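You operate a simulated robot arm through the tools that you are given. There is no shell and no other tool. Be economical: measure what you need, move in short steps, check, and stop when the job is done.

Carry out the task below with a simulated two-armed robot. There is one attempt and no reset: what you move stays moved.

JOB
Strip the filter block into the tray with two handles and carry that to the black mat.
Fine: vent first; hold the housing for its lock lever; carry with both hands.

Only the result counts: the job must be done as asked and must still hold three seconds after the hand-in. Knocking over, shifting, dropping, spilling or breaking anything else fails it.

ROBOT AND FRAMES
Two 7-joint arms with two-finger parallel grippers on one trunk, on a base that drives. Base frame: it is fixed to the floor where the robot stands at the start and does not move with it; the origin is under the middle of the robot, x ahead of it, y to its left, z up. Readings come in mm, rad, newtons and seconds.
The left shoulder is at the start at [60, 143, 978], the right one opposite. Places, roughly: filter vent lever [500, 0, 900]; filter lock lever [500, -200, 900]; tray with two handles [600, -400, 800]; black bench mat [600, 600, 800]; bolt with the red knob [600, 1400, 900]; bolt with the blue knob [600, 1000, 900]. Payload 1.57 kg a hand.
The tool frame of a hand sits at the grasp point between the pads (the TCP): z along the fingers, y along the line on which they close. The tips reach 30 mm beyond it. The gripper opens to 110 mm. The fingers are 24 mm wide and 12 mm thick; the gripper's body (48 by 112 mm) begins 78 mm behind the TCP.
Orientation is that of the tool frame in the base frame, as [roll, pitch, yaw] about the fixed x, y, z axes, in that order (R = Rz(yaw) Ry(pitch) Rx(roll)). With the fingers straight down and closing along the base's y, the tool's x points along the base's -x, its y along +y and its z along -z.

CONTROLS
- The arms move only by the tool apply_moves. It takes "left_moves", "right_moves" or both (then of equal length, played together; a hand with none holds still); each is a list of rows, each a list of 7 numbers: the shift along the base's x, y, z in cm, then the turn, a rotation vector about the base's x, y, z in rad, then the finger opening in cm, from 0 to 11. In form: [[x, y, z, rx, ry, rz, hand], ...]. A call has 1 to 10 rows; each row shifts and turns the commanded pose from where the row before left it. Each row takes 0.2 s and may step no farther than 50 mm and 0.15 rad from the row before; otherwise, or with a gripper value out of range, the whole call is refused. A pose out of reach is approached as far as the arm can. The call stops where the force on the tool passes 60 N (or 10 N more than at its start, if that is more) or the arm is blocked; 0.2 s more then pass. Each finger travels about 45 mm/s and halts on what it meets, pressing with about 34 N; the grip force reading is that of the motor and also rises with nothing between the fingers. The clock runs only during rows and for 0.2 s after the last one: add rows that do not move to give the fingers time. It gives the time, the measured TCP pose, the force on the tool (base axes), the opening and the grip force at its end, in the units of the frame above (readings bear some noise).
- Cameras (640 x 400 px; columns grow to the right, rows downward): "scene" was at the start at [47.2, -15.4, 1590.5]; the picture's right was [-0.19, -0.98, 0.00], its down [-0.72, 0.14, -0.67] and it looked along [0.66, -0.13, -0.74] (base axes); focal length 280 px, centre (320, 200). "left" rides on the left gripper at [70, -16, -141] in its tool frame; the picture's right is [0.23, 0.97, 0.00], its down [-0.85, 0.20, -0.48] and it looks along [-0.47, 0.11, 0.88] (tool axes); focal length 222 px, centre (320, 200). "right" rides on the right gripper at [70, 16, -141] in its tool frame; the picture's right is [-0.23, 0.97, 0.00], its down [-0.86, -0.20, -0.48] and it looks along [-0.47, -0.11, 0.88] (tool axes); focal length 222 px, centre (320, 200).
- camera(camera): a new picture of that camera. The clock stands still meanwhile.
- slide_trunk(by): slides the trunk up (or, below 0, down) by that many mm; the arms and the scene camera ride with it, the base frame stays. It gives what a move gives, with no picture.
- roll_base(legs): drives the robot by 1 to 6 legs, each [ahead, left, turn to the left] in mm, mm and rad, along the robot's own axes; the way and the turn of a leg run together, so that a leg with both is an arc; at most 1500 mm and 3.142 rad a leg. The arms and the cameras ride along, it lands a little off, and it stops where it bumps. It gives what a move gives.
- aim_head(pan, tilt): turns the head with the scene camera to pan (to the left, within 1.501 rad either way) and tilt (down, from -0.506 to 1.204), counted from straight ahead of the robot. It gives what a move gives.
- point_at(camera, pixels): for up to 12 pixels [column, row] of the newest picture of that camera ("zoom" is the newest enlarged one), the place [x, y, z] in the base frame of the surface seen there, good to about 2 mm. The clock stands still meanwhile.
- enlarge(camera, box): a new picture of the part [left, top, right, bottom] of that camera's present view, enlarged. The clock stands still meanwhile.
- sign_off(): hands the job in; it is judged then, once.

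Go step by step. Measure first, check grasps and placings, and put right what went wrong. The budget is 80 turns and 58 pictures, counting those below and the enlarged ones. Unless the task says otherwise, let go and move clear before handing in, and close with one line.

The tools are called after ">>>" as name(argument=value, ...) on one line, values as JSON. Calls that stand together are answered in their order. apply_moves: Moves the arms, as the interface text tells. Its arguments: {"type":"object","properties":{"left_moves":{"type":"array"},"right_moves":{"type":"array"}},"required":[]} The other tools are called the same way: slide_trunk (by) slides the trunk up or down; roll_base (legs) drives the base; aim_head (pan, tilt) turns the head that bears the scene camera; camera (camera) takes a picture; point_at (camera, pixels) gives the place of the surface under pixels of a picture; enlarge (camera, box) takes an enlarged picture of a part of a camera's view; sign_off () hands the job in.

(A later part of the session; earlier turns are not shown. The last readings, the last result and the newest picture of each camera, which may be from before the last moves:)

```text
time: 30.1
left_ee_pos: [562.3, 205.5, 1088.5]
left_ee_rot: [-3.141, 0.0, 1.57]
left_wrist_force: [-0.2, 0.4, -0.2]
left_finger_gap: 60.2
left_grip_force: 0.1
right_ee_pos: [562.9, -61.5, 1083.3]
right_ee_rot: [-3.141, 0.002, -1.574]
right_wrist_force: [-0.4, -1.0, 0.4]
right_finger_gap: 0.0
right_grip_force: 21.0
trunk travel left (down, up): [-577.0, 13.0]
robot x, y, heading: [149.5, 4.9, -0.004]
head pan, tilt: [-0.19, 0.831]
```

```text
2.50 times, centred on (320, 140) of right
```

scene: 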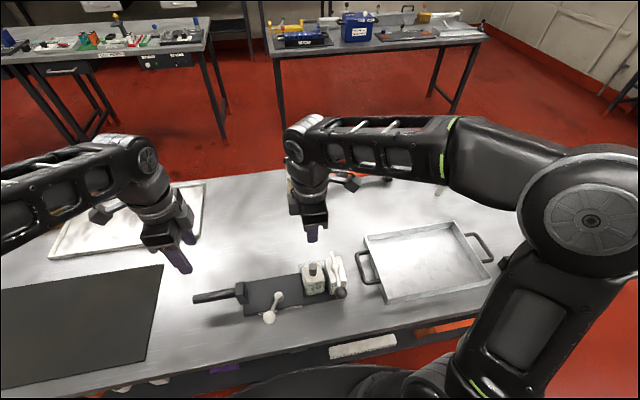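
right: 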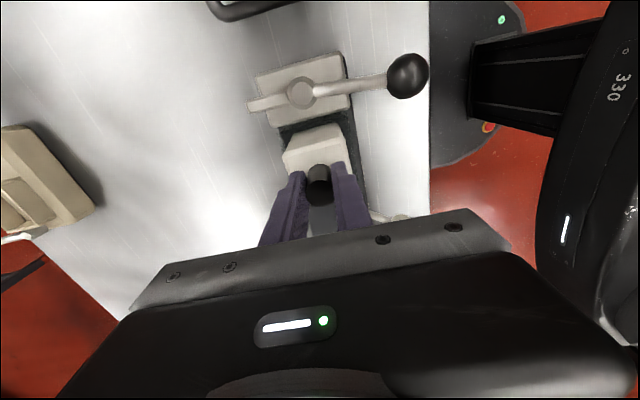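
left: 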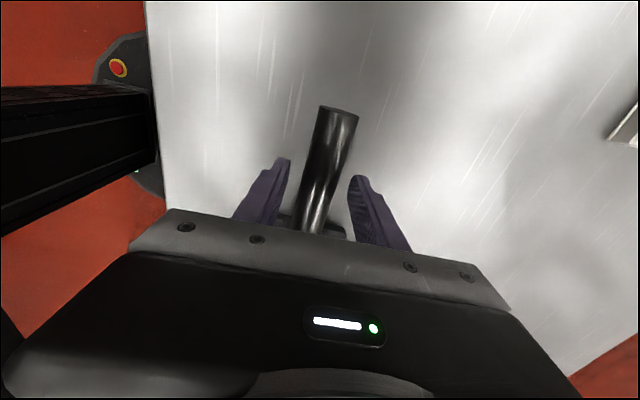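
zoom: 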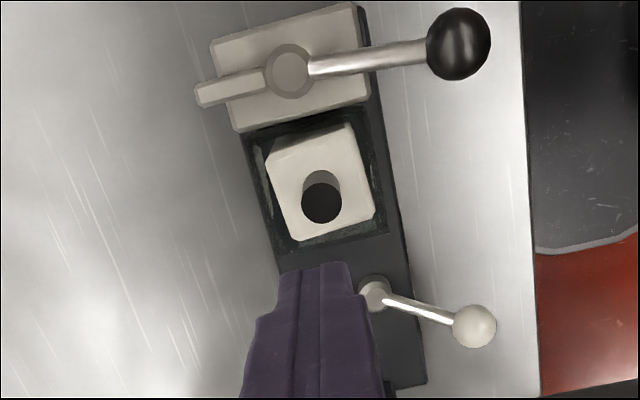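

The filter dropped straight back into its sleeve: knob top 928, shoulder 895, upright. I'll retake the housing handle and regrip the knob, going as low as the shoulder allows, then lift slowly with checks.

>>> apply_moves(left_moves=[[0, 0, -4, 0, 0, 0, 6], [0, 0, -4, 0, 0, 0, 6], [0, 0, -4, 0, 0, 0, 6], [0, 0, -4, 0, 0, 0, 6], [0, 0, -3, 0, 0, 0, 6], [0, 0, -2, 0, 0, 0, 6], [0, 0, -1.4, 0, 0, 0, 6], [0, 0, 0, 0, 0, 0, 3], [0, 0, 0, 0, 0, 0, 0], [0, 0, 0, 0, 0, 0, 0]], right_moves=[[0, 0, 0, 0, 0, 0, 3], [0, 0, 0, 0, 0, 0, 5], [0, 0, -4, 0, 0, 0, 5], [0, 0, -4, 0, 0, 0, 5], [0, 0, -3, 0, 0, 0, 5], [0, 0, -2, 0, 0, 0, 5], [0, 0, -1.5, 0, 0, 0, 5], [0, 0, -0.8, 0, 0, 0, 5], [0, 0, -0.3, 0, 0, 0, 5], [0, 0, 0, 0, 0, 0, 5]])

>>> enlarge(camera="right", box=[240, 120, 400, 220])

```text
time: 32.3
left_ee_pos: [562.7, 204.9, 863.8]
left_ee_rot: [3.14, 0.0, 1.573]
left_wrist_force: [0.9, -0.5, 0.0]
left_finger_gap: 25.7
left_grip_force: 20.1
right_ee_pos: [562.8, -61.9, 926.6]
right_ee_rot: [-3.141, 0.003, -1.577]
right_wrist_force: [-0.1, 0.0, -0.1]
right_finger_gap: 50.2
right_grip_force: 0.1
trunk travel left (down, up): [-577.0, 13.0]
robot x, y, heading: [146.8, 6.1, 0.002]
head pan, tilt: [-0.19, 0.831]
```

```text
4.00 times, centred on (320, 170) of right
```

zoom: 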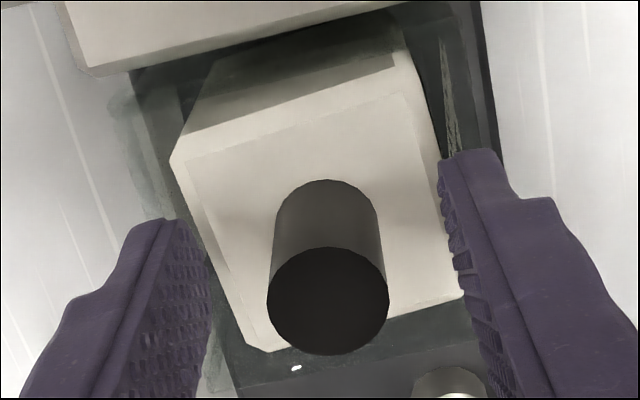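

The knob sits centred between the fingers. I'll close, dwell, and lift slowly.

>>> apply_moves(right_moves=[[0, 0, 0, 0, 0, 0, 3], [0, 0, 0, 0, 0, 0, 1], [0, 0, 0, 0, 0, 0, 0], [0, 0, 0, 0, 0, 0, 0], [0, 0, 0, 0, 0, 0, 0], [0, 0, 0.3, 0, 0, 0, 0], [0, 0, 0.5, 0, 0, 0, 0], [0, 0, 0.7, 0, 0, 0, 0], [0, 0, 0.7, 0, 0, 0, 0], [0, 0, 0.7, 0, 0, 0, 0]])

>>> apply_moves(right_moves=[[0, 0, 0.7, 0, 0, 0, 0], [0, 0, 0.7, 0, 0, 0, 0], [0, 0, 0.7, 0, 0, 0, 0], [0, 0, 0.7, 0, 0, 0, 0], [0, 0, 0.4, 0, 0, 0, 0]])

>>> enlarge(camera="right", box=[240, 120, 400, 220])

```text
time: 34.5
left_ee_pos: [561.7, 205.2, 864.2]
left_ee_rot: [3.142, 0.002, 1.573]
left_wrist_force: [0.3, 0.6, 0.9]
left_finger_gap: 25.3
left_grip_force: 33.7
right_ee_pos: [563.1, -64.3, 955.7]
right_ee_rot: [3.141, 0.0, -1.576]
right_wrist_force: [-0.8, 0.0, -0.9]
right_finger_gap: 20.8
right_grip_force: 34.3
trunk travel left (down, up): [-577.0, 13.0]
robot x, y, heading: [151.6, 5.2, -0.0]
head pan, tilt: [-0.19, 0.831]
```

```text
time: 35.7
left_ee_pos: [561.9, 205.6, 864.3]
left_ee_rot: [3.141, 0.0, 1.573]
left_wrist_force: [-0.1, 0.1, 1.0]
left_finger_gap: 25.2
left_grip_force: 34.5
right_ee_pos: [563.1, -61.6, 988.2]
right_ee_rot: [-3.141, 0.002, -1.577]
right_wrist_force: [-0.8, 0.6, -1.5]
right_finger_gap: 20.7
right_grip_force: 34.1
trunk travel left (down, up): [-577.0, 13.0]
robot x, y, heading: [148.8, 5.7, 0.0]
head pan, tilt: [-0.19, 0.831]
```

```text
4.00 times, centred on (320, 170) of right
```

zoom: 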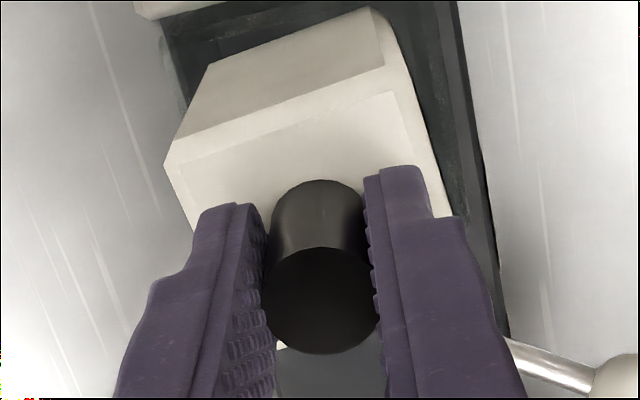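

The grip still holds at z 988 (gap 20.7). I'll continue slowly.

>>> apply_moves(right_moves=[[0, 0, 0.6, 0, 0, 0, 0], [0, 0, 0.6, 0, 0, 0, 0], [0, 0, 0.6, 0, 0, 0, 0], [0, 0, 0.6, 0, 0, 0, 0], [0, 0, 0.4, 0, 0, 0, 0]])

>>> enlarge(camera="scene", box=[250, 190, 378, 300])

```text
time: 36.9
left_ee_pos: [562.6, 205.8, 864.0]
left_ee_rot: [-3.141, 0.001, 1.572]
left_wrist_force: [-0.5, -0.2, 0.0]
left_finger_gap: 25.2
left_grip_force: 33.8
right_ee_pos: [563.2, -61.8, 1016.6]
right_ee_rot: [-3.141, 0.003, -1.574]
right_wrist_force: [-0.1, 0.2, -0.4]
right_finger_gap: 21.1
right_grip_force: 33.8
trunk travel left (down, up): [-577.0, 13.0]
robot x, y, heading: [150.4, 5.3, -0.001]
head pan, tilt: [-0.19, 0.831]
```

```text
3.64 times, centred on (314, 245) of scene
```

zoom: 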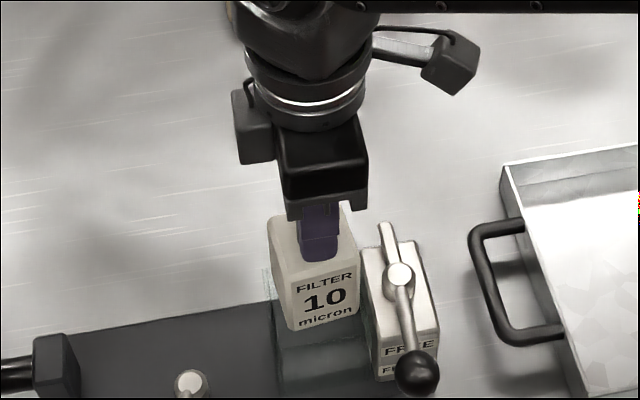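

The filter is nearly out of the sleeve. I'll continue upward in small steps.

>>> apply_moves(right_moves=[[0, 0, 0.5, 0, 0, 0, 0], [0, 0, 0.5, 0, 0, 0, 0], [0, 0, 0.5, 0, 0, 0, 0], [0, 0, 0.5, 0, 0, 0, 0], [0, 0, 0.5, 0, 0, 0, 0], [0, 0, 0.5, 0, 0, 0, 0], [0, 0, 0.5, 0, 0, 0, 0], [0, 0, 0.4, 0, 0, 0, 0]])

>>> enlarge(camera="scene", box=[250, 190, 378, 300])

```text
time: 38.7
left_ee_pos: [562.9, 206.2, 865.0]
left_ee_rot: [-3.14, 0.0, 1.572]
left_wrist_force: [1.0, 0.0, -0.7]
left_finger_gap: 25.2
left_grip_force: 34.3
right_ee_pos: [562.9, -62.8, 1054.8]
right_ee_rot: [-3.14, 0.003, -1.576]
right_wrist_force: [-1.2, -0.7, -1.1]
right_finger_gap: 20.7
right_grip_force: 33.9
trunk travel left (down, up): [-577.0, 13.0]
robot x, y, heading: [151.6, 4.8, 0.0]
head pan, tilt: [-0.19, 0.831]
```

```text
3.64 times, centred on (314, 245) of scene
```

zoom: 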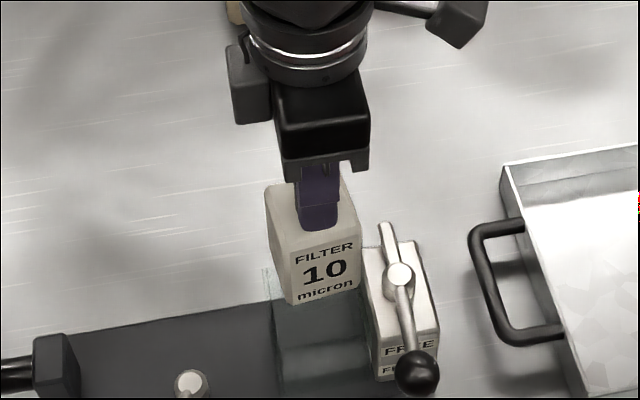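

>>> apply_moves(right_moves=[[0, 0, 0.5, 0, 0, 0, 0], [0, 0, 0.5, 0, 0, 0, 0], [0, 0, 0.5, 0, 0, 0, 0], [0, 0, 0.5, 0, 0, 0, 0], [0, 0, 0.5, 0, 0, 0, 0], [0, 0, 0.3, 0, 0, 0, 0]])

>>> camera(camera="scene")

```text
time: 40.1
left_ee_pos: [562.5, 204.7, 864.0]
left_ee_rot: [-3.141, 0.001, 1.572]
left_wrist_force: [-0.1, -0.3, 0.4]
left_finger_gap: 25.3
left_grip_force: 34.2
right_ee_pos: [563.2, -62.0, 1082.9]
right_ee_rot: [-3.141, 0.002, -1.575]
right_wrist_force: [-0.6, 0.0, -1.3]
right_finger_gap: 20.5
right_grip_force: 34.1
trunk travel left (down, up): [-577.0, 13.0]
robot x, y, heading: [149.0, 1.5, 0.002]
head pan, tilt: [-0.19, 0.831]
```

```text
20 pictures are left
```

scene: 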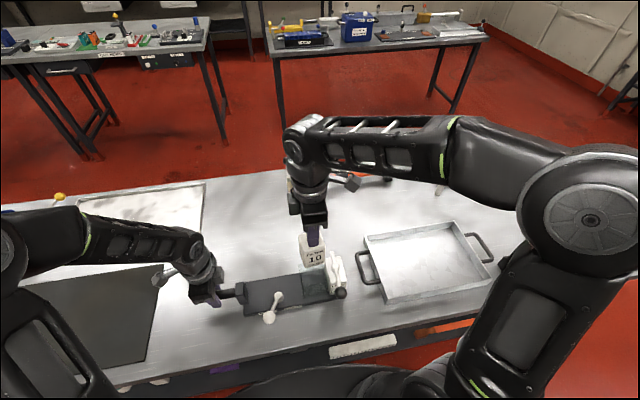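

The filter is fully out and held (gap 20.5). The near part of the tray, about (535,-325), is within arm reach, so I'll carry it there smoothly without driving.

>>> apply_moves(right_moves=[[-0.05, -0.5, 0, 0, 0, 0, 0], [-0.1, -1, 0, 0, 0, 0, 0], [-0.15, -1.4, 0, 0, 0, 0, 0], [-0.15, -1.5, 0, 0, 0, 0, 0], [-0.15, -1.5, 0, 0, 0, 0, 0], [-0.15, -1.5, 0, 0, 0, 0, 0], [-0.15, -1.5, 0, 0, 0, 0, 0], [-0.15, -1.5, 0, 0, 0, 0, 0], [-0.15, -1.4, 0, 0, 0, 0, 0], [-0.1, -1, 0, 0, 0, 0, 0]])

>>> apply_moves(right_moves=[[-0.1, -1, 0, 0, 0, 0, 0], [-0.15, -1.4, 0, 0, 0, 0, 0], [-0.2, -1.5, 0, 0, 0, 0, 0], [-0.2, -1.5, 0, 0, 0, 0, 0], [-0.2, -1.5, 0, 0, 0, 0, 0], [-0.2, -1.5, 0, 0, 0, 0, 0], [-0.2, -1.5, 0, 0, 0, 0, 0], [-0.15, -1.4, 0, 0, 0, 0, 0], [-0.1, -1, 0, 0, 0, 0, 0], [0, -0.5, 0, 0, 0, 0, 0]])

>>> camera(camera="right")

```text
time: 42.3
left_ee_pos: [562.9, 206.2, 864.8]
left_ee_rot: [-3.141, -0.001, 1.572]
left_wrist_force: [-0.6, 0.2, 0.7]
left_finger_gap: 25.4
left_grip_force: 33.7
right_ee_pos: [549.9, -190.9, 1082.6]
right_ee_rot: [-3.141, 0.002, -1.574]
right_wrist_force: [-0.1, 0.3, -0.8]
right_finger_gap: 20.9
right_grip_force: 34.3
trunk travel left (down, up): [-577.0, 13.0]
robot x, y, heading: [153.5, 5.5, -0.002]
head pan, tilt: [-0.19, 0.831]
```

```text
time: 44.5
left_ee_pos: [563.7, 205.2, 864.2]
left_ee_rot: [-3.141, 0.0, 1.573]
left_wrist_force: [-0.1, -0.1, -0.6]
left_finger_gap: 25.0
left_grip_force: 34.2
right_ee_pos: [535.6, -320.0, 1081.4]
right_ee_rot: [-3.14, 0.003, -1.576]
right_wrist_force: [0.3, -0.6, -1.0]
right_finger_gap: 20.8
right_grip_force: 34.3
trunk travel left (down, up): [-577.0, 13.0]
robot x, y, heading: [150.9, 5.1, 0.002]
head pan, tilt: [-0.19, 0.831]
```

```text
19 pictures are left
```

right: 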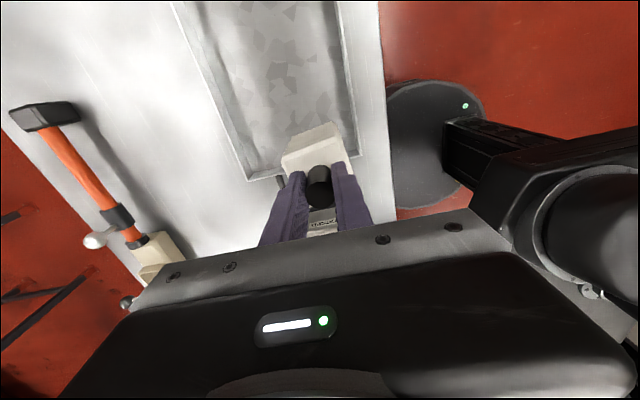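

It's still held above the tray. I'll lower to about 15 mm above the expected contact.

>>> apply_moves(right_moves=[[0, -0.3, -1, 0, 0, 0, 0], [0, -0.3, -1.5, 0, 0, 0, 0], [0, -0.2, -1.8, 0, 0, 0, 0], [0, 0, -1.8, 0, 0, 0, 0], [0, 0, -1.8, 0, 0, 0, 0], [0, 0, -1.8, 0, 0, 0, 0], [0, 0, -1.8, 0, 0, 0, 0], [0, 0, -1.5, 0, 0, 0, 0], [0, 0, -1, 0, 0, 0, 0], [0, 0, -0.6, 0, 0, 0, 0]])

>>> camera(camera="scene")

```text
time: 46.7
left_ee_pos: [563.8, 205.6, 862.6]
left_ee_rot: [3.141, 0.0, 1.572]
left_wrist_force: [-0.3, -0.4, 0.6]
left_finger_gap: 25.1
left_grip_force: 34.1
right_ee_pos: [534.4, -326.3, 935.3]
right_ee_rot: [-3.141, 0.001, -1.574]
right_wrist_force: [0.0, -0.5, -1.8]
right_finger_gap: 21.0
right_grip_force: 34.3
trunk travel left (down, up): [-577.0, 13.0]
robot x, y, heading: [152.8, 2.6, -0.004]
head pan, tilt: [-0.19, 0.831]
```

```text
18 pictures are left
```

scene: 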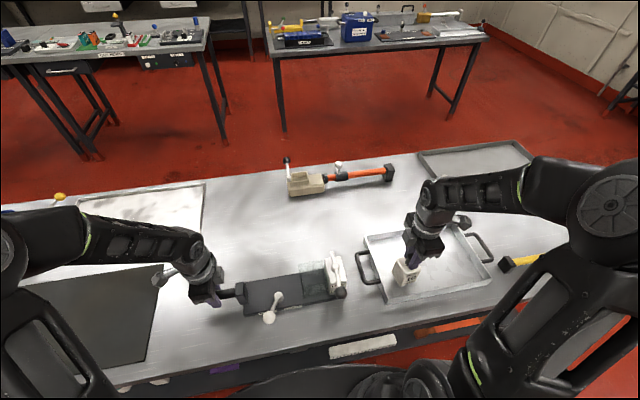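

Filter is over the tray near px (406,272). I'll lower in small steps until contact shows in the force.

>>> apply_moves(right_moves=[[0, 0, -0.4, 0, 0, 0, 0], [0, 0, -0.4, 0, 0, 0, 0], [0, 0, -0.3, 0, 0, 0, 0], [0, 0, -0.2, 0, 0, 0, 0]])

```text
time: 47.7
left_ee_pos: [563.4, 206.2, 864.7]
left_ee_rot: [3.141, 0.0, 1.572]
left_wrist_force: [0.7, 0.8, 0.6]
left_finger_gap: 25.5
left_grip_force: 34.6
right_ee_pos: [535.5, -326.0, 924.3]
right_ee_rot: [-3.14, 0.002, -1.576]
right_wrist_force: [-0.1, -0.1, -2.3]
right_finger_gap: 20.8
right_grip_force: 34.1
trunk travel left (down, up): [-577.0, 13.0]
robot x, y, heading: [152.2, 6.2, 0.003]
head pan, tilt: [-0.19, 0.831]
```

>>> apply_moves(right_moves=[[0, 0, -0.2, 0, 0, 0, 0], [0, 0, -0.2, 0, 0, 0, 0], [0, 0, -0.2, 0, 0, 0, 0]])

>>> enlarge(camera="scene", box=[350, 215, 478, 305])

```text
time: 48.5
left_ee_pos: [562.9, 206.7, 864.2]
left_ee_rot: [-3.141, 0.001, 1.572]
left_wrist_force: [0.1, 0.0, 1.1]
left_finger_gap: 25.1
left_grip_force: 33.6
right_ee_pos: [534.9, -325.9, 917.6]
right_ee_rot: [-3.141, 0.002, -1.576]
right_wrist_force: [0.3, 0.2, -1.5]
right_finger_gap: 20.7
right_grip_force: 33.4
trunk travel left (down, up): [-577.0, 13.0]
robot x, y, heading: [148.8, 4.0, -0.003]
head pan, tilt: [-0.19, 0.831]
```

```text
4.44 times, centred on (414, 260) of scene
```

zoom: 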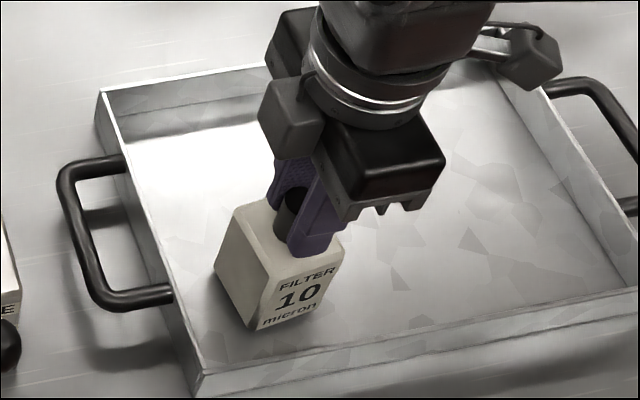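

>>> point_at(camera="zoom", pixels=[[265, 322], [312, 306], [255, 340], [320, 330], [250, 235], [330, 245], [220, 265], [290, 258]])

```text
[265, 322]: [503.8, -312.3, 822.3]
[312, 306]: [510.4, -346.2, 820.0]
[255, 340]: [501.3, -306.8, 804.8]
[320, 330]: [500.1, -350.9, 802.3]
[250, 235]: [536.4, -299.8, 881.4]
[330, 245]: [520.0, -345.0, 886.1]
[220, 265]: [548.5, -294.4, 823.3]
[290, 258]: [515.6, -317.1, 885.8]
```

The filter hangs slightly tilted, with its lower edge about 10 mm above the tray floor. I'll keep lowering gently until it touches.

>>> apply_moves(right_moves=[[0, 0, -0.2, 0, 0, 0, 0], [0, 0, -0.2, 0, 0, 0, 0], [0, 0, -0.2, 0, 0, 0, 0]])

```text
time: 49.3
left_ee_pos: [561.9, 205.7, 865.1]
left_ee_rot: [3.141, 0.003, 1.572]
left_wrist_force: [0.8, -0.3, 1.4]
left_finger_gap: 25.3
left_grip_force: 34.5
right_ee_pos: [534.4, -326.1, 915.0]
right_ee_rot: [-3.139, 0.0, -1.576]
right_wrist_force: [-4.2, -1.3, 25.8]
right_finger_gap: 20.8
right_grip_force: 33.9
trunk travel left (down, up): [-577.0, 13.0]
robot x, y, heading: [144.6, 5.6, 0.0]
head pan, tilt: [-0.19, 0.831]
```

Contact at z 915 with 26 N. I'll relieve the press and open slowly.

>>> apply_moves(right_moves=[[0, 0, 0.25, 0, 0, 0, 0], [0, 0, 0, 0, 0, 0, 1.8], [0, 0, 0, 0, 0, 0, 2.2], [0, 0, 0, 0, 0, 0, 2.6], [0, 0, 0, 0, 0, 0, 3.2], [0, 0, 0, 0, 0, 0, 4], [0, 0, 0, 0, 0, 0, 5], [0, 0, 0, 0, 0, 0, 5]])

>>> apply_moves(right_moves=[[0, 0, 1, 0, 0, 0, 5], [0, 0, 2, 0, 0, 0, 5], [0, 0, 3, 0, 0, 0, 5], [0, 0, 4, 0, 0, 0, 5], [0, 0, 4, 0, 0, 0, 5], [0, 0, 3, 0, 0, 0, 5]], left_moves=[[0, 0, 0, 0, 0, 0, 4], [0, 0, 0, 0, 0, 0, 6], [0, 0, 0, 0, 0, 0, 6], [0, 0, 2, 0, 0, 0, 6], [0, 0, 4, 0, 0, 0, 6], [0, 0, 4, 0, 0, 0, 6]])

>>> camera(camera="right")

```text
time: 51.1
left_ee_pos: [562.2, 205.5, 864.6]
left_ee_rot: [3.141, 0.0, 1.573]
left_wrist_force: [-2.8, 1.6, 3.1]
left_finger_gap: 25.5
left_grip_force: 34.8
right_ee_pos: [535.3, -325.4, 915.0]
right_ee_rot: [-3.141, 0.003, -1.576]
right_wrist_force: [0.7, 0.8, -0.2]
right_finger_gap: 50.0
right_grip_force: 0.0
trunk travel left (down, up): [-577.0, 13.0]
robot x, y, heading: [149.0, 4.0, 0.002]
head pan, tilt: [-0.19, 0.831]
```

```text
time: 52.5
left_ee_pos: [562.5, 205.0, 965.2]
left_ee_rot: [3.141, -0.001, 1.573]
left_wrist_force: [0.5, 0.4, 0.1]
left_finger_gap: 60.0
left_grip_force: 0.1
right_ee_pos: [534.8, -326.0, 1083.3]
right_ee_rot: [-3.141, 0.0, -1.577]
right_wrist_force: [0.4, 0.1, 0.6]
right_finger_gap: 50.0
right_grip_force: 0.1
trunk travel left (down, up): [-577.0, 13.0]
robot x, y, heading: [149.3, 3.5, 0.001]
head pan, tilt: [-0.19, 0.831]
```

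```text
16 pictures are left
```

right: 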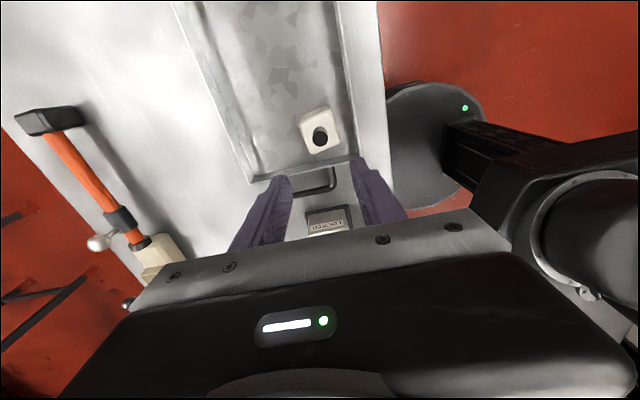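

The filter stands upright inside the tray at right px (320,130). I'll turn both hands back to close along y, raise them, and drive right to face the tray.

>>> apply_moves(left_moves=[[0.15, 0, 1.2, 0, 0, 0.15, 6], [0.15, 0, 1.2, 0, 0, 0.15, 6], [0.15, 0, 1.2, 0, 0, 0.15, 6], [0.15, 0, 1.2, 0, 0, 0.15, 6], [0.15, 0, 1.2, 0, 0, 0.15, 6], [0.15, 0, 1.2, 0, 0, 0.15, 6], [0.15, 0, 1.2, 0, 0, 0.15, 6], [0.15, 0, 1.2, 0, 0, 0.15, 6], [0.15, 0, 1.2, 0, 0, 0.15, 6], [0.15, 0, 1.2, 0, 0, 0.15, 6]], right_moves=[[0.4, 1.2, 0, 0, 0, -0.15, 6], [0.4, 1.2, 0, 0, 0, -0.15, 6], [0.4, 1.2, 0, 0, 0, -0.15, 6], [0.4, 1.2, 0, 0, 0, -0.15, 6], [0.4, 1.2, 0, 0, 0, -0.15, 6], [0.4, 1.2, 0, 0, 0, -0.15, 6], [0.4, 1.2, 0, 0, 0, -0.15, 6], [0.4, 1.2, 0, 0, 0, -0.15, 6], [0.4, 1.2, 0, 0, 0, -0.15, 6], [0.4, 1.2, 0, 0, 0, -0.15, 6]])

>>> apply_moves(left_moves=[[0, 0, 0, 0, 0, 0.07, 6]], right_moves=[[0, 0, 0, 0, 0, -0.07, 6]])

>>> roll_base(legs=[[5, -415, 0]])

>>> aim_head(pan=0, tilt=0.9)

>>> camera(camera="scene")

```text
time: 54.7
left_ee_pos: [578.8, 205.5, 1085.6]
left_ee_rot: [-3.141, 0.0, 3.074]
left_wrist_force: [-0.4, 0.8, 0.0]
left_finger_gap: 60.0
left_grip_force: 0.0
right_ee_pos: [575.2, -206.8, 1084.9]
right_ee_rot: [-3.141, 0.002, -3.077]
right_wrist_force: [-0.6, 0.2, -1.0]
right_finger_gap: 60.2
right_grip_force: 0.1
trunk travel left (down, up): [-577.0, 13.0]
robot x, y, heading: [147.5, 2.4, -0.006]
head pan, tilt: [-0.19, 0.831]
```

```text
time: 55.1
left_ee_pos: [578.1, 205.4, 1085.2]
left_ee_rot: [-3.141, 0.0, -3.14]
left_wrist_force: [0.0, -0.3, 0.1]
left_finger_gap: 60.0
left_grip_force: 0.0
right_ee_pos: [575.4, -206.8, 1083.8]
right_ee_rot: [3.141, 0.002, 3.138]
right_wrist_force: [0.0, -0.2, 0.2]
right_finger_gap: 59.9
right_grip_force: 0.1
trunk travel left (down, up): [-577.0, 13.0]
robot x, y, heading: [147.8, 7.1, -0.0]
head pan, tilt: [-0.19, 0.831]
```

```text
time: 57.6
left_ee_pos: [583.1, -212.2, 1086.1]
left_ee_rot: [-3.141, 0.0, 3.138]
left_wrist_force: [-0.1, -0.3, -0.1]
left_finger_gap: 59.8
left_grip_force: 0.1
right_ee_pos: [577.2, -624.3, 1083.7]
right_ee_rot: [3.141, 0.003, 3.135]
right_wrist_force: [0.8, -0.4, -0.2]
right_finger_gap: 60.1
right_grip_force: 0.0
trunk travel left (down, up): [-577.0, 13.0]
robot x, y, heading: [151.0, -413.5, 0.0]
head pan, tilt: [-0.19, 0.831]
```

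```text
time: 58.4
left_ee_pos: [583.2, -211.1, 1084.0]
left_ee_rot: [-3.141, 0.0, 3.136]
left_wrist_force: [0.2, -0.5, -0.3]
left_finger_gap: 60.1
left_grip_force: 0.0
right_ee_pos: [577.9, -623.4, 1084.5]
right_ee_rot: [-3.142, 0.002, 3.134]
right_wrist_force: [0.9, -0.4, -0.1]
right_finger_gap: 60.0
right_grip_force: 0.1
trunk travel left (down, up): [-577.0, 13.0]
robot x, y, heading: [154.4, -409.7, -0.004]
head pan, tilt: [0.0, 0.901]
```

```text
15 pictures are left
```

scene: 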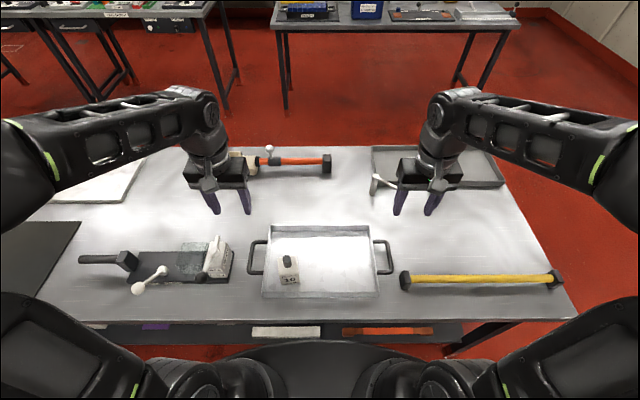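

Good frontal view: the tray handles are at px (250,257) and (388,257), and a hammer head is nearby at (404,281). I'll measure the handles.

>>> enlarge(camera="scene", box=[230, 215, 422, 305])

>>> point_at(camera="zoom", pixels=[[64, 110], [60, 140], [56, 170], [522, 95], [532, 140], [538, 170], [565, 215], [113, 250], [490, 245], [118, 45], [468, 45], [195, 140]])

```text
3.33 times, centred on (326, 260) of scene
```

zoom: 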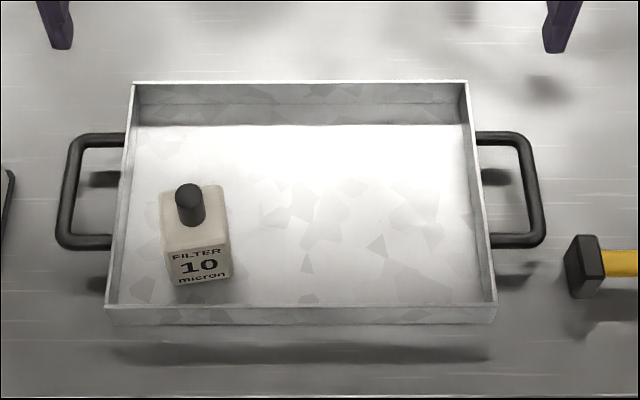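

```text
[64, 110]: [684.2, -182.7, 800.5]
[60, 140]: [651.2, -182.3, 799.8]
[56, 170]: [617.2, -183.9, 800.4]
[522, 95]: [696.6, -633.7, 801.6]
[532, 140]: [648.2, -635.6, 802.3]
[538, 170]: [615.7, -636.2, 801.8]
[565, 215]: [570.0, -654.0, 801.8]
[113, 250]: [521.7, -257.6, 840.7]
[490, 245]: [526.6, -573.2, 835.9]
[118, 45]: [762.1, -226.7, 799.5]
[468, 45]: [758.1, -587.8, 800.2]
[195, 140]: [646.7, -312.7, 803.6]
```

>>> point_at(camera="zoom", pixels=[[74, 160], [69, 190], [64, 220], [525, 160], [531, 190], [537, 220], [574, 262], [107, 306], [496, 303], [133, 83], [466, 82], [188, 190]])

```text
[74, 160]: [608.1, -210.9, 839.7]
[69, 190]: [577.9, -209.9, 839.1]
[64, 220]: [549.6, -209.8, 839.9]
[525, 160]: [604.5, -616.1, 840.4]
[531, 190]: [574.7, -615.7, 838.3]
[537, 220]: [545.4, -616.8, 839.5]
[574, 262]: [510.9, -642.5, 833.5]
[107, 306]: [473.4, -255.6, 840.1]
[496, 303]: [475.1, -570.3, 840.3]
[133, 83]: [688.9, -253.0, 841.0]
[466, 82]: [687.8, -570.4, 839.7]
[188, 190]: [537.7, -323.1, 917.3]
```

Handle bars are at y -210 and -616.5, x centre 577, top z 840. I'll descend both hands with a 40 mm opening, to a hover first.

>>> apply_moves(left_moves=[[-0.1, 0.05, -4, 0, 0, 0, 4], [-0.1, 0.05, -4, 0, 0, 0, 4], [-0.1, 0.05, -4, 0, 0, 0, 4], [-0.1, 0, -4, 0, 0, 0, 4], [-0.1, 0, -2, 0, 0, 0, 4]], right_moves=[[0, 0.25, -4, 0, 0, 0, 4], [0, 0.25, -4, 0, 0, 0, 4], [0, 0.25, -4, 0, 0, 0, 4], [0, 0, -4, 0, 0, 0, 4], [0, 0, -2, 0, 0, 0, 4]])

>>> camera(camera="scene")

```text
time: 59.6
left_ee_pos: [577.6, -209.4, 903.8]
left_ee_rot: [-3.141, 0.002, 3.135]
left_wrist_force: [0.3, -0.4, 0.8]
left_finger_gap: 39.9
left_grip_force: 0.0
right_ee_pos: [578.8, -617.4, 904.2]
right_ee_rot: [-3.14, 0.003, 3.135]
right_wrist_force: [-0.8, -1.0, 0.3]
right_finger_gap: 40.2
right_grip_force: 0.1
trunk travel left (down, up): [-577.0, 13.0]
robot x, y, heading: [154.8, -412.9, -0.004]
head pan, tilt: [0.0, 0.901]
```

```text
13 pictures are left
```

scene: 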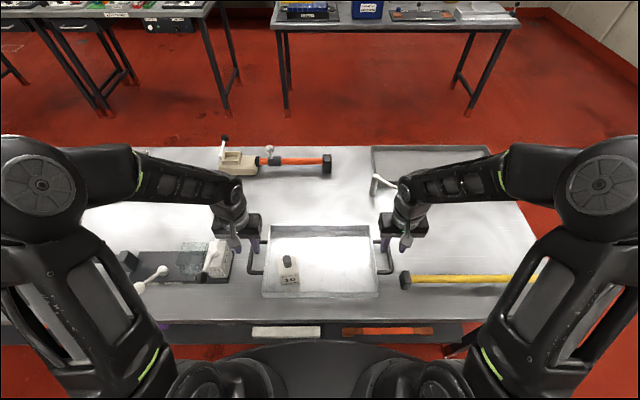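

Both hands are aligned over the bars. I'll descend to z 838, clear of the lock block, and close.

>>> apply_moves(left_moves=[[0, 0, -2.5, 0, 0, 0, 4], [0, 0, -2.5, 0, 0, 0, 4], [0, 0, -1.6, 0, 0, 0, 4], [0, 0, 0, 0, 0, 0, 2], [0, 0, 0, 0, 0, 0, 0], [0, 0, 0, 0, 0, 0, 0], [0, 0, 0, 0, 0, 0, 0]], right_moves=[[0, 0.05, -2.5, 0, 0, 0, 4], [0, 0.05, -2.5, 0, 0, 0, 4], [0, 0, -1.6, 0, 0, 0, 4], [0, 0, 0, 0, 0, 0, 2], [0, 0, 0, 0, 0, 0, 0], [0, 0, 0, 0, 0, 0, 0], [0, 0, 0, 0, 0, 0, 0]])

>>> enlarge(camera="scene", box=[190, 195, 446, 315])

```text
time: 61.2
left_ee_pos: [576.8, -207.2, 839.2]
left_ee_rot: [3.14, 0.001, 3.141]
left_wrist_force: [1.4, 30.8, 2.0]
left_finger_gap: 13.7
left_grip_force: 30.2
right_ee_pos: [578.1, -617.7, 838.2]
right_ee_rot: [-3.136, 0.001, 3.13]
right_wrist_force: [1.3, -31.8, 2.3]
right_finger_gap: 13.8
right_grip_force: 30.0
trunk travel left (down, up): [-577.0, 13.0]
robot x, y, heading: [153.8, -411.2, -0.003]
head pan, tilt: [0.0, 0.901]
```

```text
2.50 times, centred on (318, 255) of scene
```

zoom: 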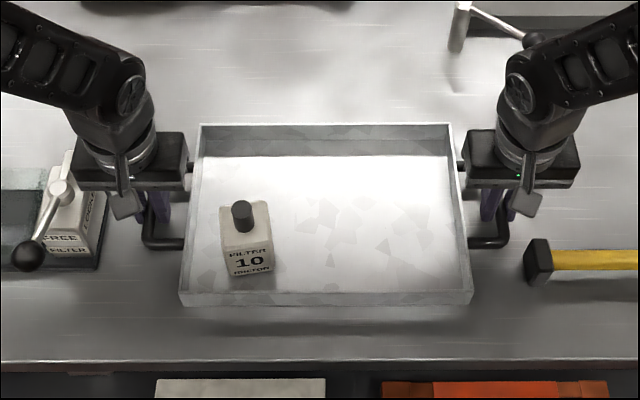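

Both handles are gripped (13.7 mm), but the hands squeeze the tray by about 31 N. I'll ease each outward 2.5 mm, then lift together slowly.

>>> apply_moves(left_moves=[[0, 0.25, 0, 0, 0, 0, 0], [0, 0, 0, 0, 0, 0, 0]], right_moves=[[0, -0.25, 0, 0, 0, 0, 0], [0, 0, 0, 0, 0, 0, 0]])

>>> apply_moves(left_moves=[[0, 0, 0.3, 0, 0, 0, 0], [0, 0, 0.5, 0, 0, 0, 0], [0, 0, 0.7, 0, 0, 0, 0], [0, 0, 0.5, 0, 0, 0, 0]], right_moves=[[0, 0, 0.3, 0, 0, 0, 0], [0, 0, 0.5, 0, 0, 0, 0], [0, 0, 0.7, 0, 0, 0, 0], [0, 0, 0.5, 0, 0, 0, 0]])

>>> enlarge(camera="scene", box=[190, 195, 446, 315])

```text
time: 61.8
left_ee_pos: [576.5, -208.7, 839.0]
left_ee_rot: [-3.141, -0.001, 3.136]
left_wrist_force: [0.9, 20.0, -0.5]
left_finger_gap: 13.6
left_grip_force: 30.4
right_ee_pos: [578.8, -617.5, 839.1]
right_ee_rot: [3.141, 0.001, 3.133]
right_wrist_force: [-2.2, -20.7, 5.5]
right_finger_gap: 13.8
right_grip_force: 30.7
trunk travel left (down, up): [-577.0, 13.0]
robot x, y, heading: [155.5, -408.2, -0.003]
head pan, tilt: [0.0, 0.901]
```

```text
time: 62.8
left_ee_pos: [579.0, -207.8, 858.9]
left_ee_rot: [-3.14, 0.0, 3.139]
left_wrist_force: [0.9, 18.4, -7.5]
left_finger_gap: 13.9
left_grip_force: 30.4
right_ee_pos: [578.8, -617.7, 858.5]
right_ee_rot: [-3.141, 0.0, 3.135]
right_wrist_force: [-1.4, -17.3, -6.4]
right_finger_gap: 13.7
right_grip_force: 29.9
trunk travel left (down, up): [-577.0, 13.0]
robot x, y, heading: [149.9, -409.1, -0.007]
head pan, tilt: [0.0, 0.901]
```

```text
2.50 times, centred on (318, 255) of scene
```

zoom: 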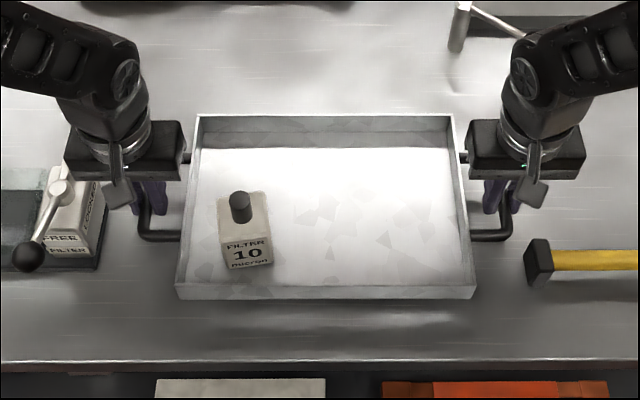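

The tray lifts level with the filter standing. I'll raise it above the housing and levers.

>>> apply_moves(left_moves=[[0, 0.1, 0.8, 0, 0, 0, 0], [0, 0.1, 1.4, 0, 0, 0, 0], [0, 0, 1.7, 0, 0, 0, 0], [0, 0, 1.8, 0, 0, 0, 0], [0, 0, 1.8, 0, 0, 0, 0], [0, 0, 1.8, 0, 0, 0, 0], [0, 0, 1.8, 0, 0, 0, 0], [0, 0, 1.8, 0, 0, 0, 0], [0, 0, 1.4, 0, 0, 0, 0], [0, 0, 0.8, 0, 0, 0, 0]], right_moves=[[0, -0.1, 0.8, 0, 0, 0, 0], [0, -0.1, 1.4, 0, 0, 0, 0], [0, 0, 1.7, 0, 0, 0, 0], [0, 0, 1.8, 0, 0, 0, 0], [0, 0, 1.8, 0, 0, 0, 0], [0, 0, 1.8, 0, 0, 0, 0], [0, 0, 1.8, 0, 0, 0, 0], [0, 0, 1.8, 0, 0, 0, 0], [0, 0, 1.4, 0, 0, 0, 0], [0, 0, 0.8, 0, 0, 0, 0]])

>>> aim_head(pan=0.7, tilt=0.65)

>>> camera(camera="scene")

```text
time: 65.0
left_ee_pos: [577.3, -206.7, 1010.4]
left_ee_rot: [-3.138, -0.001, 3.136]
left_wrist_force: [1.6, -33.4, -6.7]
left_finger_gap: 13.6
left_grip_force: 30.5
right_ee_pos: [578.9, -616.7, 1009.5]
right_ee_rot: [3.138, 0.0, 3.136]
right_wrist_force: [-1.5, 33.2, -7.3]
right_finger_gap: 13.6
right_grip_force: 30.4
trunk travel left (down, up): [-577.0, 13.0]
robot x, y, heading: [153.0, -412.8, -0.004]
head pan, tilt: [0.0, 0.901]
```

```text
time: 66.0
left_ee_pos: [577.5, -208.1, 1010.0]
left_ee_rot: [-3.137, -0.001, 3.139]
left_wrist_force: [1.0, -34.5, -7.4]
left_finger_gap: 13.7
left_grip_force: 30.3
right_ee_pos: [579.2, -618.3, 1009.1]
right_ee_rot: [3.138, 0.001, 3.136]
right_wrist_force: [-1.3, 34.6, -7.2]
right_finger_gap: 13.6
right_grip_force: 30.0
trunk travel left (down, up): [-577.0, 13.0]
robot x, y, heading: [153.0, -413.6, -0.006]
head pan, tilt: [0.7, 0.649]
```

```text
10 pictures are left
```

scene: 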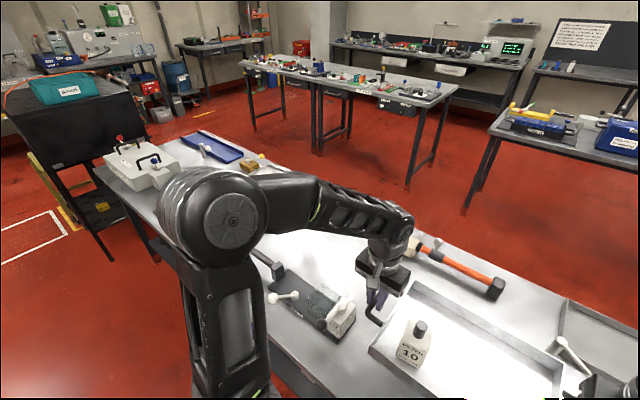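

The force is now an outward pull of about 34 N, so I'll ease inward 1 mm each. I'll also check clearances to the left for the drive.

>>> apply_moves(left_moves=[[0, -0.1, 0, 0, 0, 0, 0], [0, 0, 0, 0, 0, 0, 0]], right_moves=[[0, 0.1, 0, 0, 0, 0, 0], [0, 0, 0, 0, 0, 0, 0]])

>>> point_at(camera="scene", pixels=[[145, 160], [155, 175], [117, 140], [90, 130], [110, 258], [135, 130], [35, 160], [120, 190], [15, 130], [60, 90]])

```text
time: 66.6
left_ee_pos: [578.7, -207.1, 1010.9]
left_ee_rot: [-3.139, -0.002, 3.139]
left_wrist_force: [0.0, -29.1, -7.3]
left_finger_gap: 13.9
left_grip_force: 29.6
right_ee_pos: [577.8, -617.9, 1009.1]
right_ee_rot: [3.139, 0.0, 3.132]
right_wrist_force: [-1.3, 29.2, -7.0]
right_finger_gap: 13.9
right_grip_force: 30.4
trunk travel left (down, up): [-577.0, 13.0]
robot x, y, heading: [153.3, -413.0, -0.006]
head pan, tilt: [0.7, 0.649]
```

```text
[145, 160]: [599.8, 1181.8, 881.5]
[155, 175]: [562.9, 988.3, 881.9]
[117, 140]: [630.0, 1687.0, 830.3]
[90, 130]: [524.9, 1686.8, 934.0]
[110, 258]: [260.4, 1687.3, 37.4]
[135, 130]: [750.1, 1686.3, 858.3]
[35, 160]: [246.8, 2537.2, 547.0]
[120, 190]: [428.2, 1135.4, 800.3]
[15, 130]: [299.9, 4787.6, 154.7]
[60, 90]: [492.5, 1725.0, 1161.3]
```

The way is clear, with the next fixture beyond y≈950. I'll ease the tension a bit more and drive left 1020 mm.

>>> apply_moves(left_moves=[[0, -0.2, 0, 0, 0, 0, 0], [0, 0, 0, 0, 0, 0, 0]], right_moves=[[0, 0.2, 0, 0, 0, 0, 0], [0, 0, 0, 0, 0, 0, 0]])

>>> roll_base(legs=[[0, 350, 0]])

```text
time: 67.2
left_ee_pos: [578.7, -206.5, 1009.6]
left_ee_rot: [3.14, -0.002, 3.137]
left_wrist_force: [1.1, -12.0, -7.3]
left_finger_gap: 13.3
left_grip_force: 30.3
right_ee_pos: [578.4, -617.2, 1009.2]
right_ee_rot: [-3.139, -0.001, 3.133]
right_wrist_force: [-0.3, 11.6, -6.3]
right_finger_gap: 14.0
right_grip_force: 30.0
trunk travel left (down, up): [-577.0, 13.0]
robot x, y, heading: [158.2, -412.6, -0.004]
head pan, tilt: [0.7, 0.649]
```

```text
time: 69.5
left_ee_pos: [580.4, 142.6, 1009.0]
left_ee_rot: [3.14, 0.001, 3.138]
left_wrist_force: [0.6, 20.5, -6.3]
left_finger_gap: 13.9
left_grip_force: 30.4
right_ee_pos: [580.4, -267.7, 1009.2]
right_ee_rot: [-3.137, 0.0, 3.134]
right_wrist_force: [-0.6, -20.5, -6.9]
right_finger_gap: 13.9
right_grip_force: 29.8
trunk travel left (down, up): [-577.0, 13.0]
robot x, y, heading: [154.3, -62.3, -0.001]
head pan, tilt: [0.7, 0.649]
```

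The grips held over the first leg and weights are still 6–7 N per hand. I'll drive the remaining 670 mm.

>>> roll_base(legs=[[0, 350, 0], [0, 320, 0]])

>>> aim_head(pan=0, tilt=0.95)

>>> camera(camera="scene")

```text
time: 73.5
left_ee_pos: [579.3, 810.4, 1009.6]
left_ee_rot: [3.141, 0.001, -3.141]
left_wrist_force: [0.2, 2.1, -5.9]
left_finger_gap: 13.9
left_grip_force: 30.0
right_ee_pos: [581.3, 400.7, 1008.6]
right_ee_rot: [-3.138, 0.0, 3.139]
right_wrist_force: [-1.4, 0.3, -7.5]
right_finger_gap: 14.0
right_grip_force: 30.2
trunk travel left (down, up): [-577.0, 13.0]
robot x, y, heading: [157.9, 605.4, -0.001]
head pan, tilt: [0.7, 0.649]
```

```text
time: 74.6
left_ee_pos: [580.2, 809.9, 1008.5]
left_ee_rot: [3.14, 0.0, 3.14]
left_wrist_force: [1.4, -1.4, -7.8]
left_finger_gap: 13.7
left_grip_force: 29.8
right_ee_pos: [582.2, 399.2, 1009.4]
right_ee_rot: [-3.141, 0.0, 3.137]
right_wrist_force: [-1.3, 0.2, -7.4]
right_finger_gap: 13.5
right_grip_force: 30.2
trunk travel left (down, up): [-577.0, 13.0]
robot x, y, heading: [158.4, 604.8, -0.002]
head pan, tilt: [0.0, 0.949]
```

```text
9 pictures are left
```

scene: 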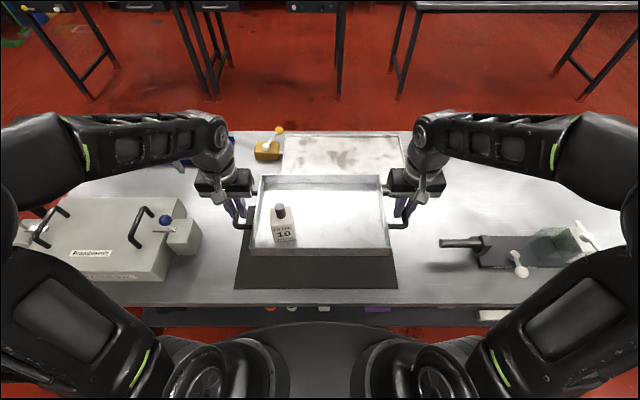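

The tray is above the mat with the filter still standing. I'll measure the mat edges.

>>> point_at(camera="scene", pixels=[[238, 286], [394, 286], [231, 289], [400, 289], [243, 250], [395, 262], [239, 260], [392, 245], [318, 287], [318, 292], [249, 210], [198, 235]])

>>> enlarge(camera="scene", box=[220, 165, 412, 300])

```text
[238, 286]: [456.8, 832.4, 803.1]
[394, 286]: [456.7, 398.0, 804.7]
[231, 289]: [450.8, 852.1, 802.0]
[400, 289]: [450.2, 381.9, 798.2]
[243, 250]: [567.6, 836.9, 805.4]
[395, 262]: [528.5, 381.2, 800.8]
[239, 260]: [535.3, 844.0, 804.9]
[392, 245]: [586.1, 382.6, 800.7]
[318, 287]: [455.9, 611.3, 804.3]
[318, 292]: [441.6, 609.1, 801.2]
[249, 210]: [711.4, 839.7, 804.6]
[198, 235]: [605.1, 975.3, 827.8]
```

```text
2.96 times, centred on (316, 232) of scene
```

zoom: 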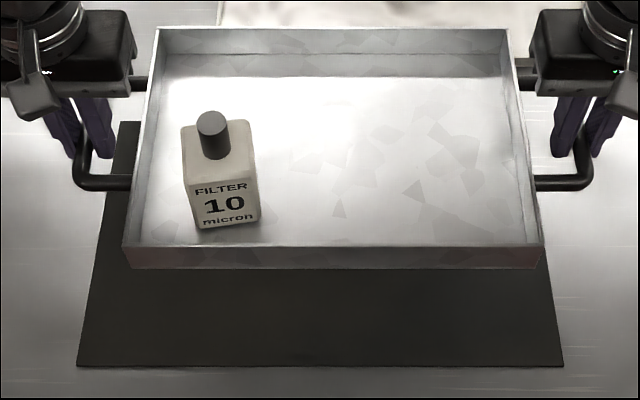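

The mat spans x≈453–721 and y≈388–848, so its centre is about (587,617). The tray centre is about (584,605). I'll shift both hands +12 mm in y and +4 mm in x while lowering.

>>> apply_moves(left_moves=[[0.1, 0.3, -0.6, 0, 0, 0, 0], [0.1, 0.3, -1.2, 0, 0, 0, 0], [0.1, 0.3, -1.6, 0, 0, 0, 0], [0.1, 0.3, -1.8, 0, 0, 0, 0], [0, 0, -1.8, 0, 0, 0, 0], [0, 0, -1.8, 0, 0, 0, 0], [0, 0, -1.8, 0, 0, 0, 0], [0, 0, -1.8, 0, 0, 0, 0], [0, 0, -1.4, 0, 0, 0, 0], [0, 0, -0.8, 0, 0, 0, 0]], right_moves=[[0.1, 0.3, -0.6, 0, 0, 0, 0], [0.1, 0.3, -1.2, 0, 0, 0, 0], [0.1, 0.3, -1.6, 0, 0, 0, 0], [0.1, 0.3, -1.8, 0, 0, 0, 0], [0, 0, -1.8, 0, 0, 0, 0], [0, 0, -1.8, 0, 0, 0, 0], [0, 0, -1.8, 0, 0, 0, 0], [0, 0, -1.8, 0, 0, 0, 0], [0, 0, -1.4, 0, 0, 0, 0], [0, 0, -0.8, 0, 0, 0, 0]])

```text
time: 76.8
left_ee_pos: [583.4, 821.6, 862.7]
left_ee_rot: [3.139, -0.003, -3.14]
left_wrist_force: [1.4, 3.5, -7.0]
left_finger_gap: 13.7
left_grip_force: 30.6
right_ee_pos: [585.5, 412.2, 862.9]
right_ee_rot: [-3.138, -0.001, 3.138]
right_wrist_force: [-1.5, -3.5, -7.6]
right_finger_gap: 14.0
right_grip_force: 30.5
trunk travel left (down, up): [-577.0, 13.0]
robot x, y, heading: [160.2, 608.2, -0.001]
head pan, tilt: [0.0, 0.949]
```

I'm at z 863 and contact is expected near 843. I'll lower slowly.

>>> apply_moves(left_moves=[[0, 0, -0.5, 0, 0, 0, 0], [0, 0, -0.5, 0, 0, 0, 0], [0, 0, -0.4, 0, 0, 0, 0], [0, 0, -0.2, 0, 0, 0, 0], [0, 0, -0.2, 0, 0, 0, 0]], right_moves=[[0, 0, -0.5, 0, 0, 0, 0], [0, 0, -0.5, 0, 0, 0, 0], [0, 0, -0.4, 0, 0, 0, 0], [0, 0, -0.2, 0, 0, 0, 0], [0, 0, -0.2, 0, 0, 0, 0]])

>>> enlarge(camera="scene", box=[220, 180, 412, 300])

```text
time: 78.0
left_ee_pos: [583.3, 822.8, 844.8]
left_ee_rot: [3.14, 0.0, -3.14]
left_wrist_force: [1.1, 4.3, -5.8]
left_finger_gap: 13.8
left_grip_force: 30.1
right_ee_pos: [586.1, 411.0, 844.6]
right_ee_rot: [-3.141, 0.001, 3.138]
right_wrist_force: [-1.0, -3.7, -6.1]
right_finger_gap: 13.8
right_grip_force: 30.4
trunk travel left (down, up): [-577.0, 13.0]
robot x, y, heading: [155.1, 605.8, -0.001]
head pan, tilt: [0.0, 0.949]
```

```text
3.33 times, centred on (316, 240) of scene
```

zoom: 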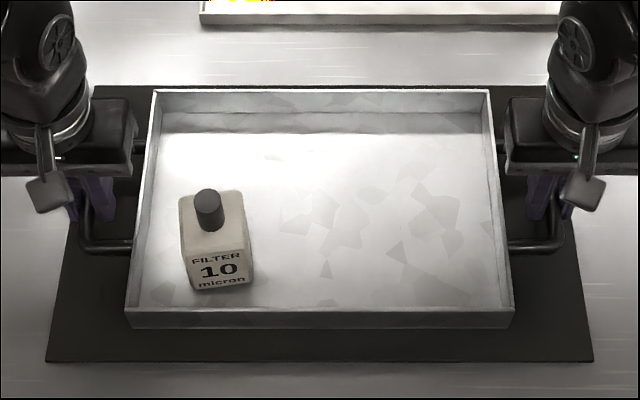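

>>> apply_moves(left_moves=[[0, 0, -0.15, 0, 0, 0, 0], [0, 0, -0.15, 0, 0, 0, 0]], right_moves=[[0, 0, -0.15, 0, 0, 0, 0], [0, 0, -0.15, 0, 0, 0, 0]])

```text
time: 78.6
left_ee_pos: [582.7, 821.7, 843.3]
left_ee_rot: [3.14, 0.001, -3.139]
left_wrist_force: [2.2, 2.3, -5.9]
left_finger_gap: 13.5
left_grip_force: 29.9
right_ee_pos: [584.1, 411.7, 844.4]
right_ee_rot: [-3.14, 0.0, 3.139]
right_wrist_force: [-2.0, -4.4, 8.8]
right_finger_gap: 13.6
right_grip_force: 30.5
trunk travel left (down, up): [-577.0, 13.0]
robot x, y, heading: [156.8, 602.7, 0.001]
head pan, tilt: [0.0, 0.949]
```

The right side has touched (z force +9) while the left still carries weight. I'll lower the left a little.

>>> apply_moves(left_moves=[[0, 0, -0.15, 0, 0, 0, 0], [0, 0, 0, 0, 0, 0, 0]], right_moves=[[0, 0, 0, 0, 0, 0, 0], [0, 0, 0, 0, 0, 0, 0]])

```text
time: 79.2
left_ee_pos: [582.9, 822.1, 842.5]
left_ee_rot: [3.139, 0.003, 3.141]
left_wrist_force: [-3.9, 5.9, 25.6]
left_finger_gap: 13.7
left_grip_force: 30.6
right_ee_pos: [585.3, 411.8, 842.9]
right_ee_rot: [-3.141, 0.003, 3.137]
right_wrist_force: [5.4, -3.2, 1.2]
right_finger_gap: 13.7
right_grip_force: 29.7
trunk travel left (down, up): [-577.0, 13.0]
robot x, y, heading: [157.6, 603.2, 0.0]
head pan, tilt: [0.0, 0.949]
```

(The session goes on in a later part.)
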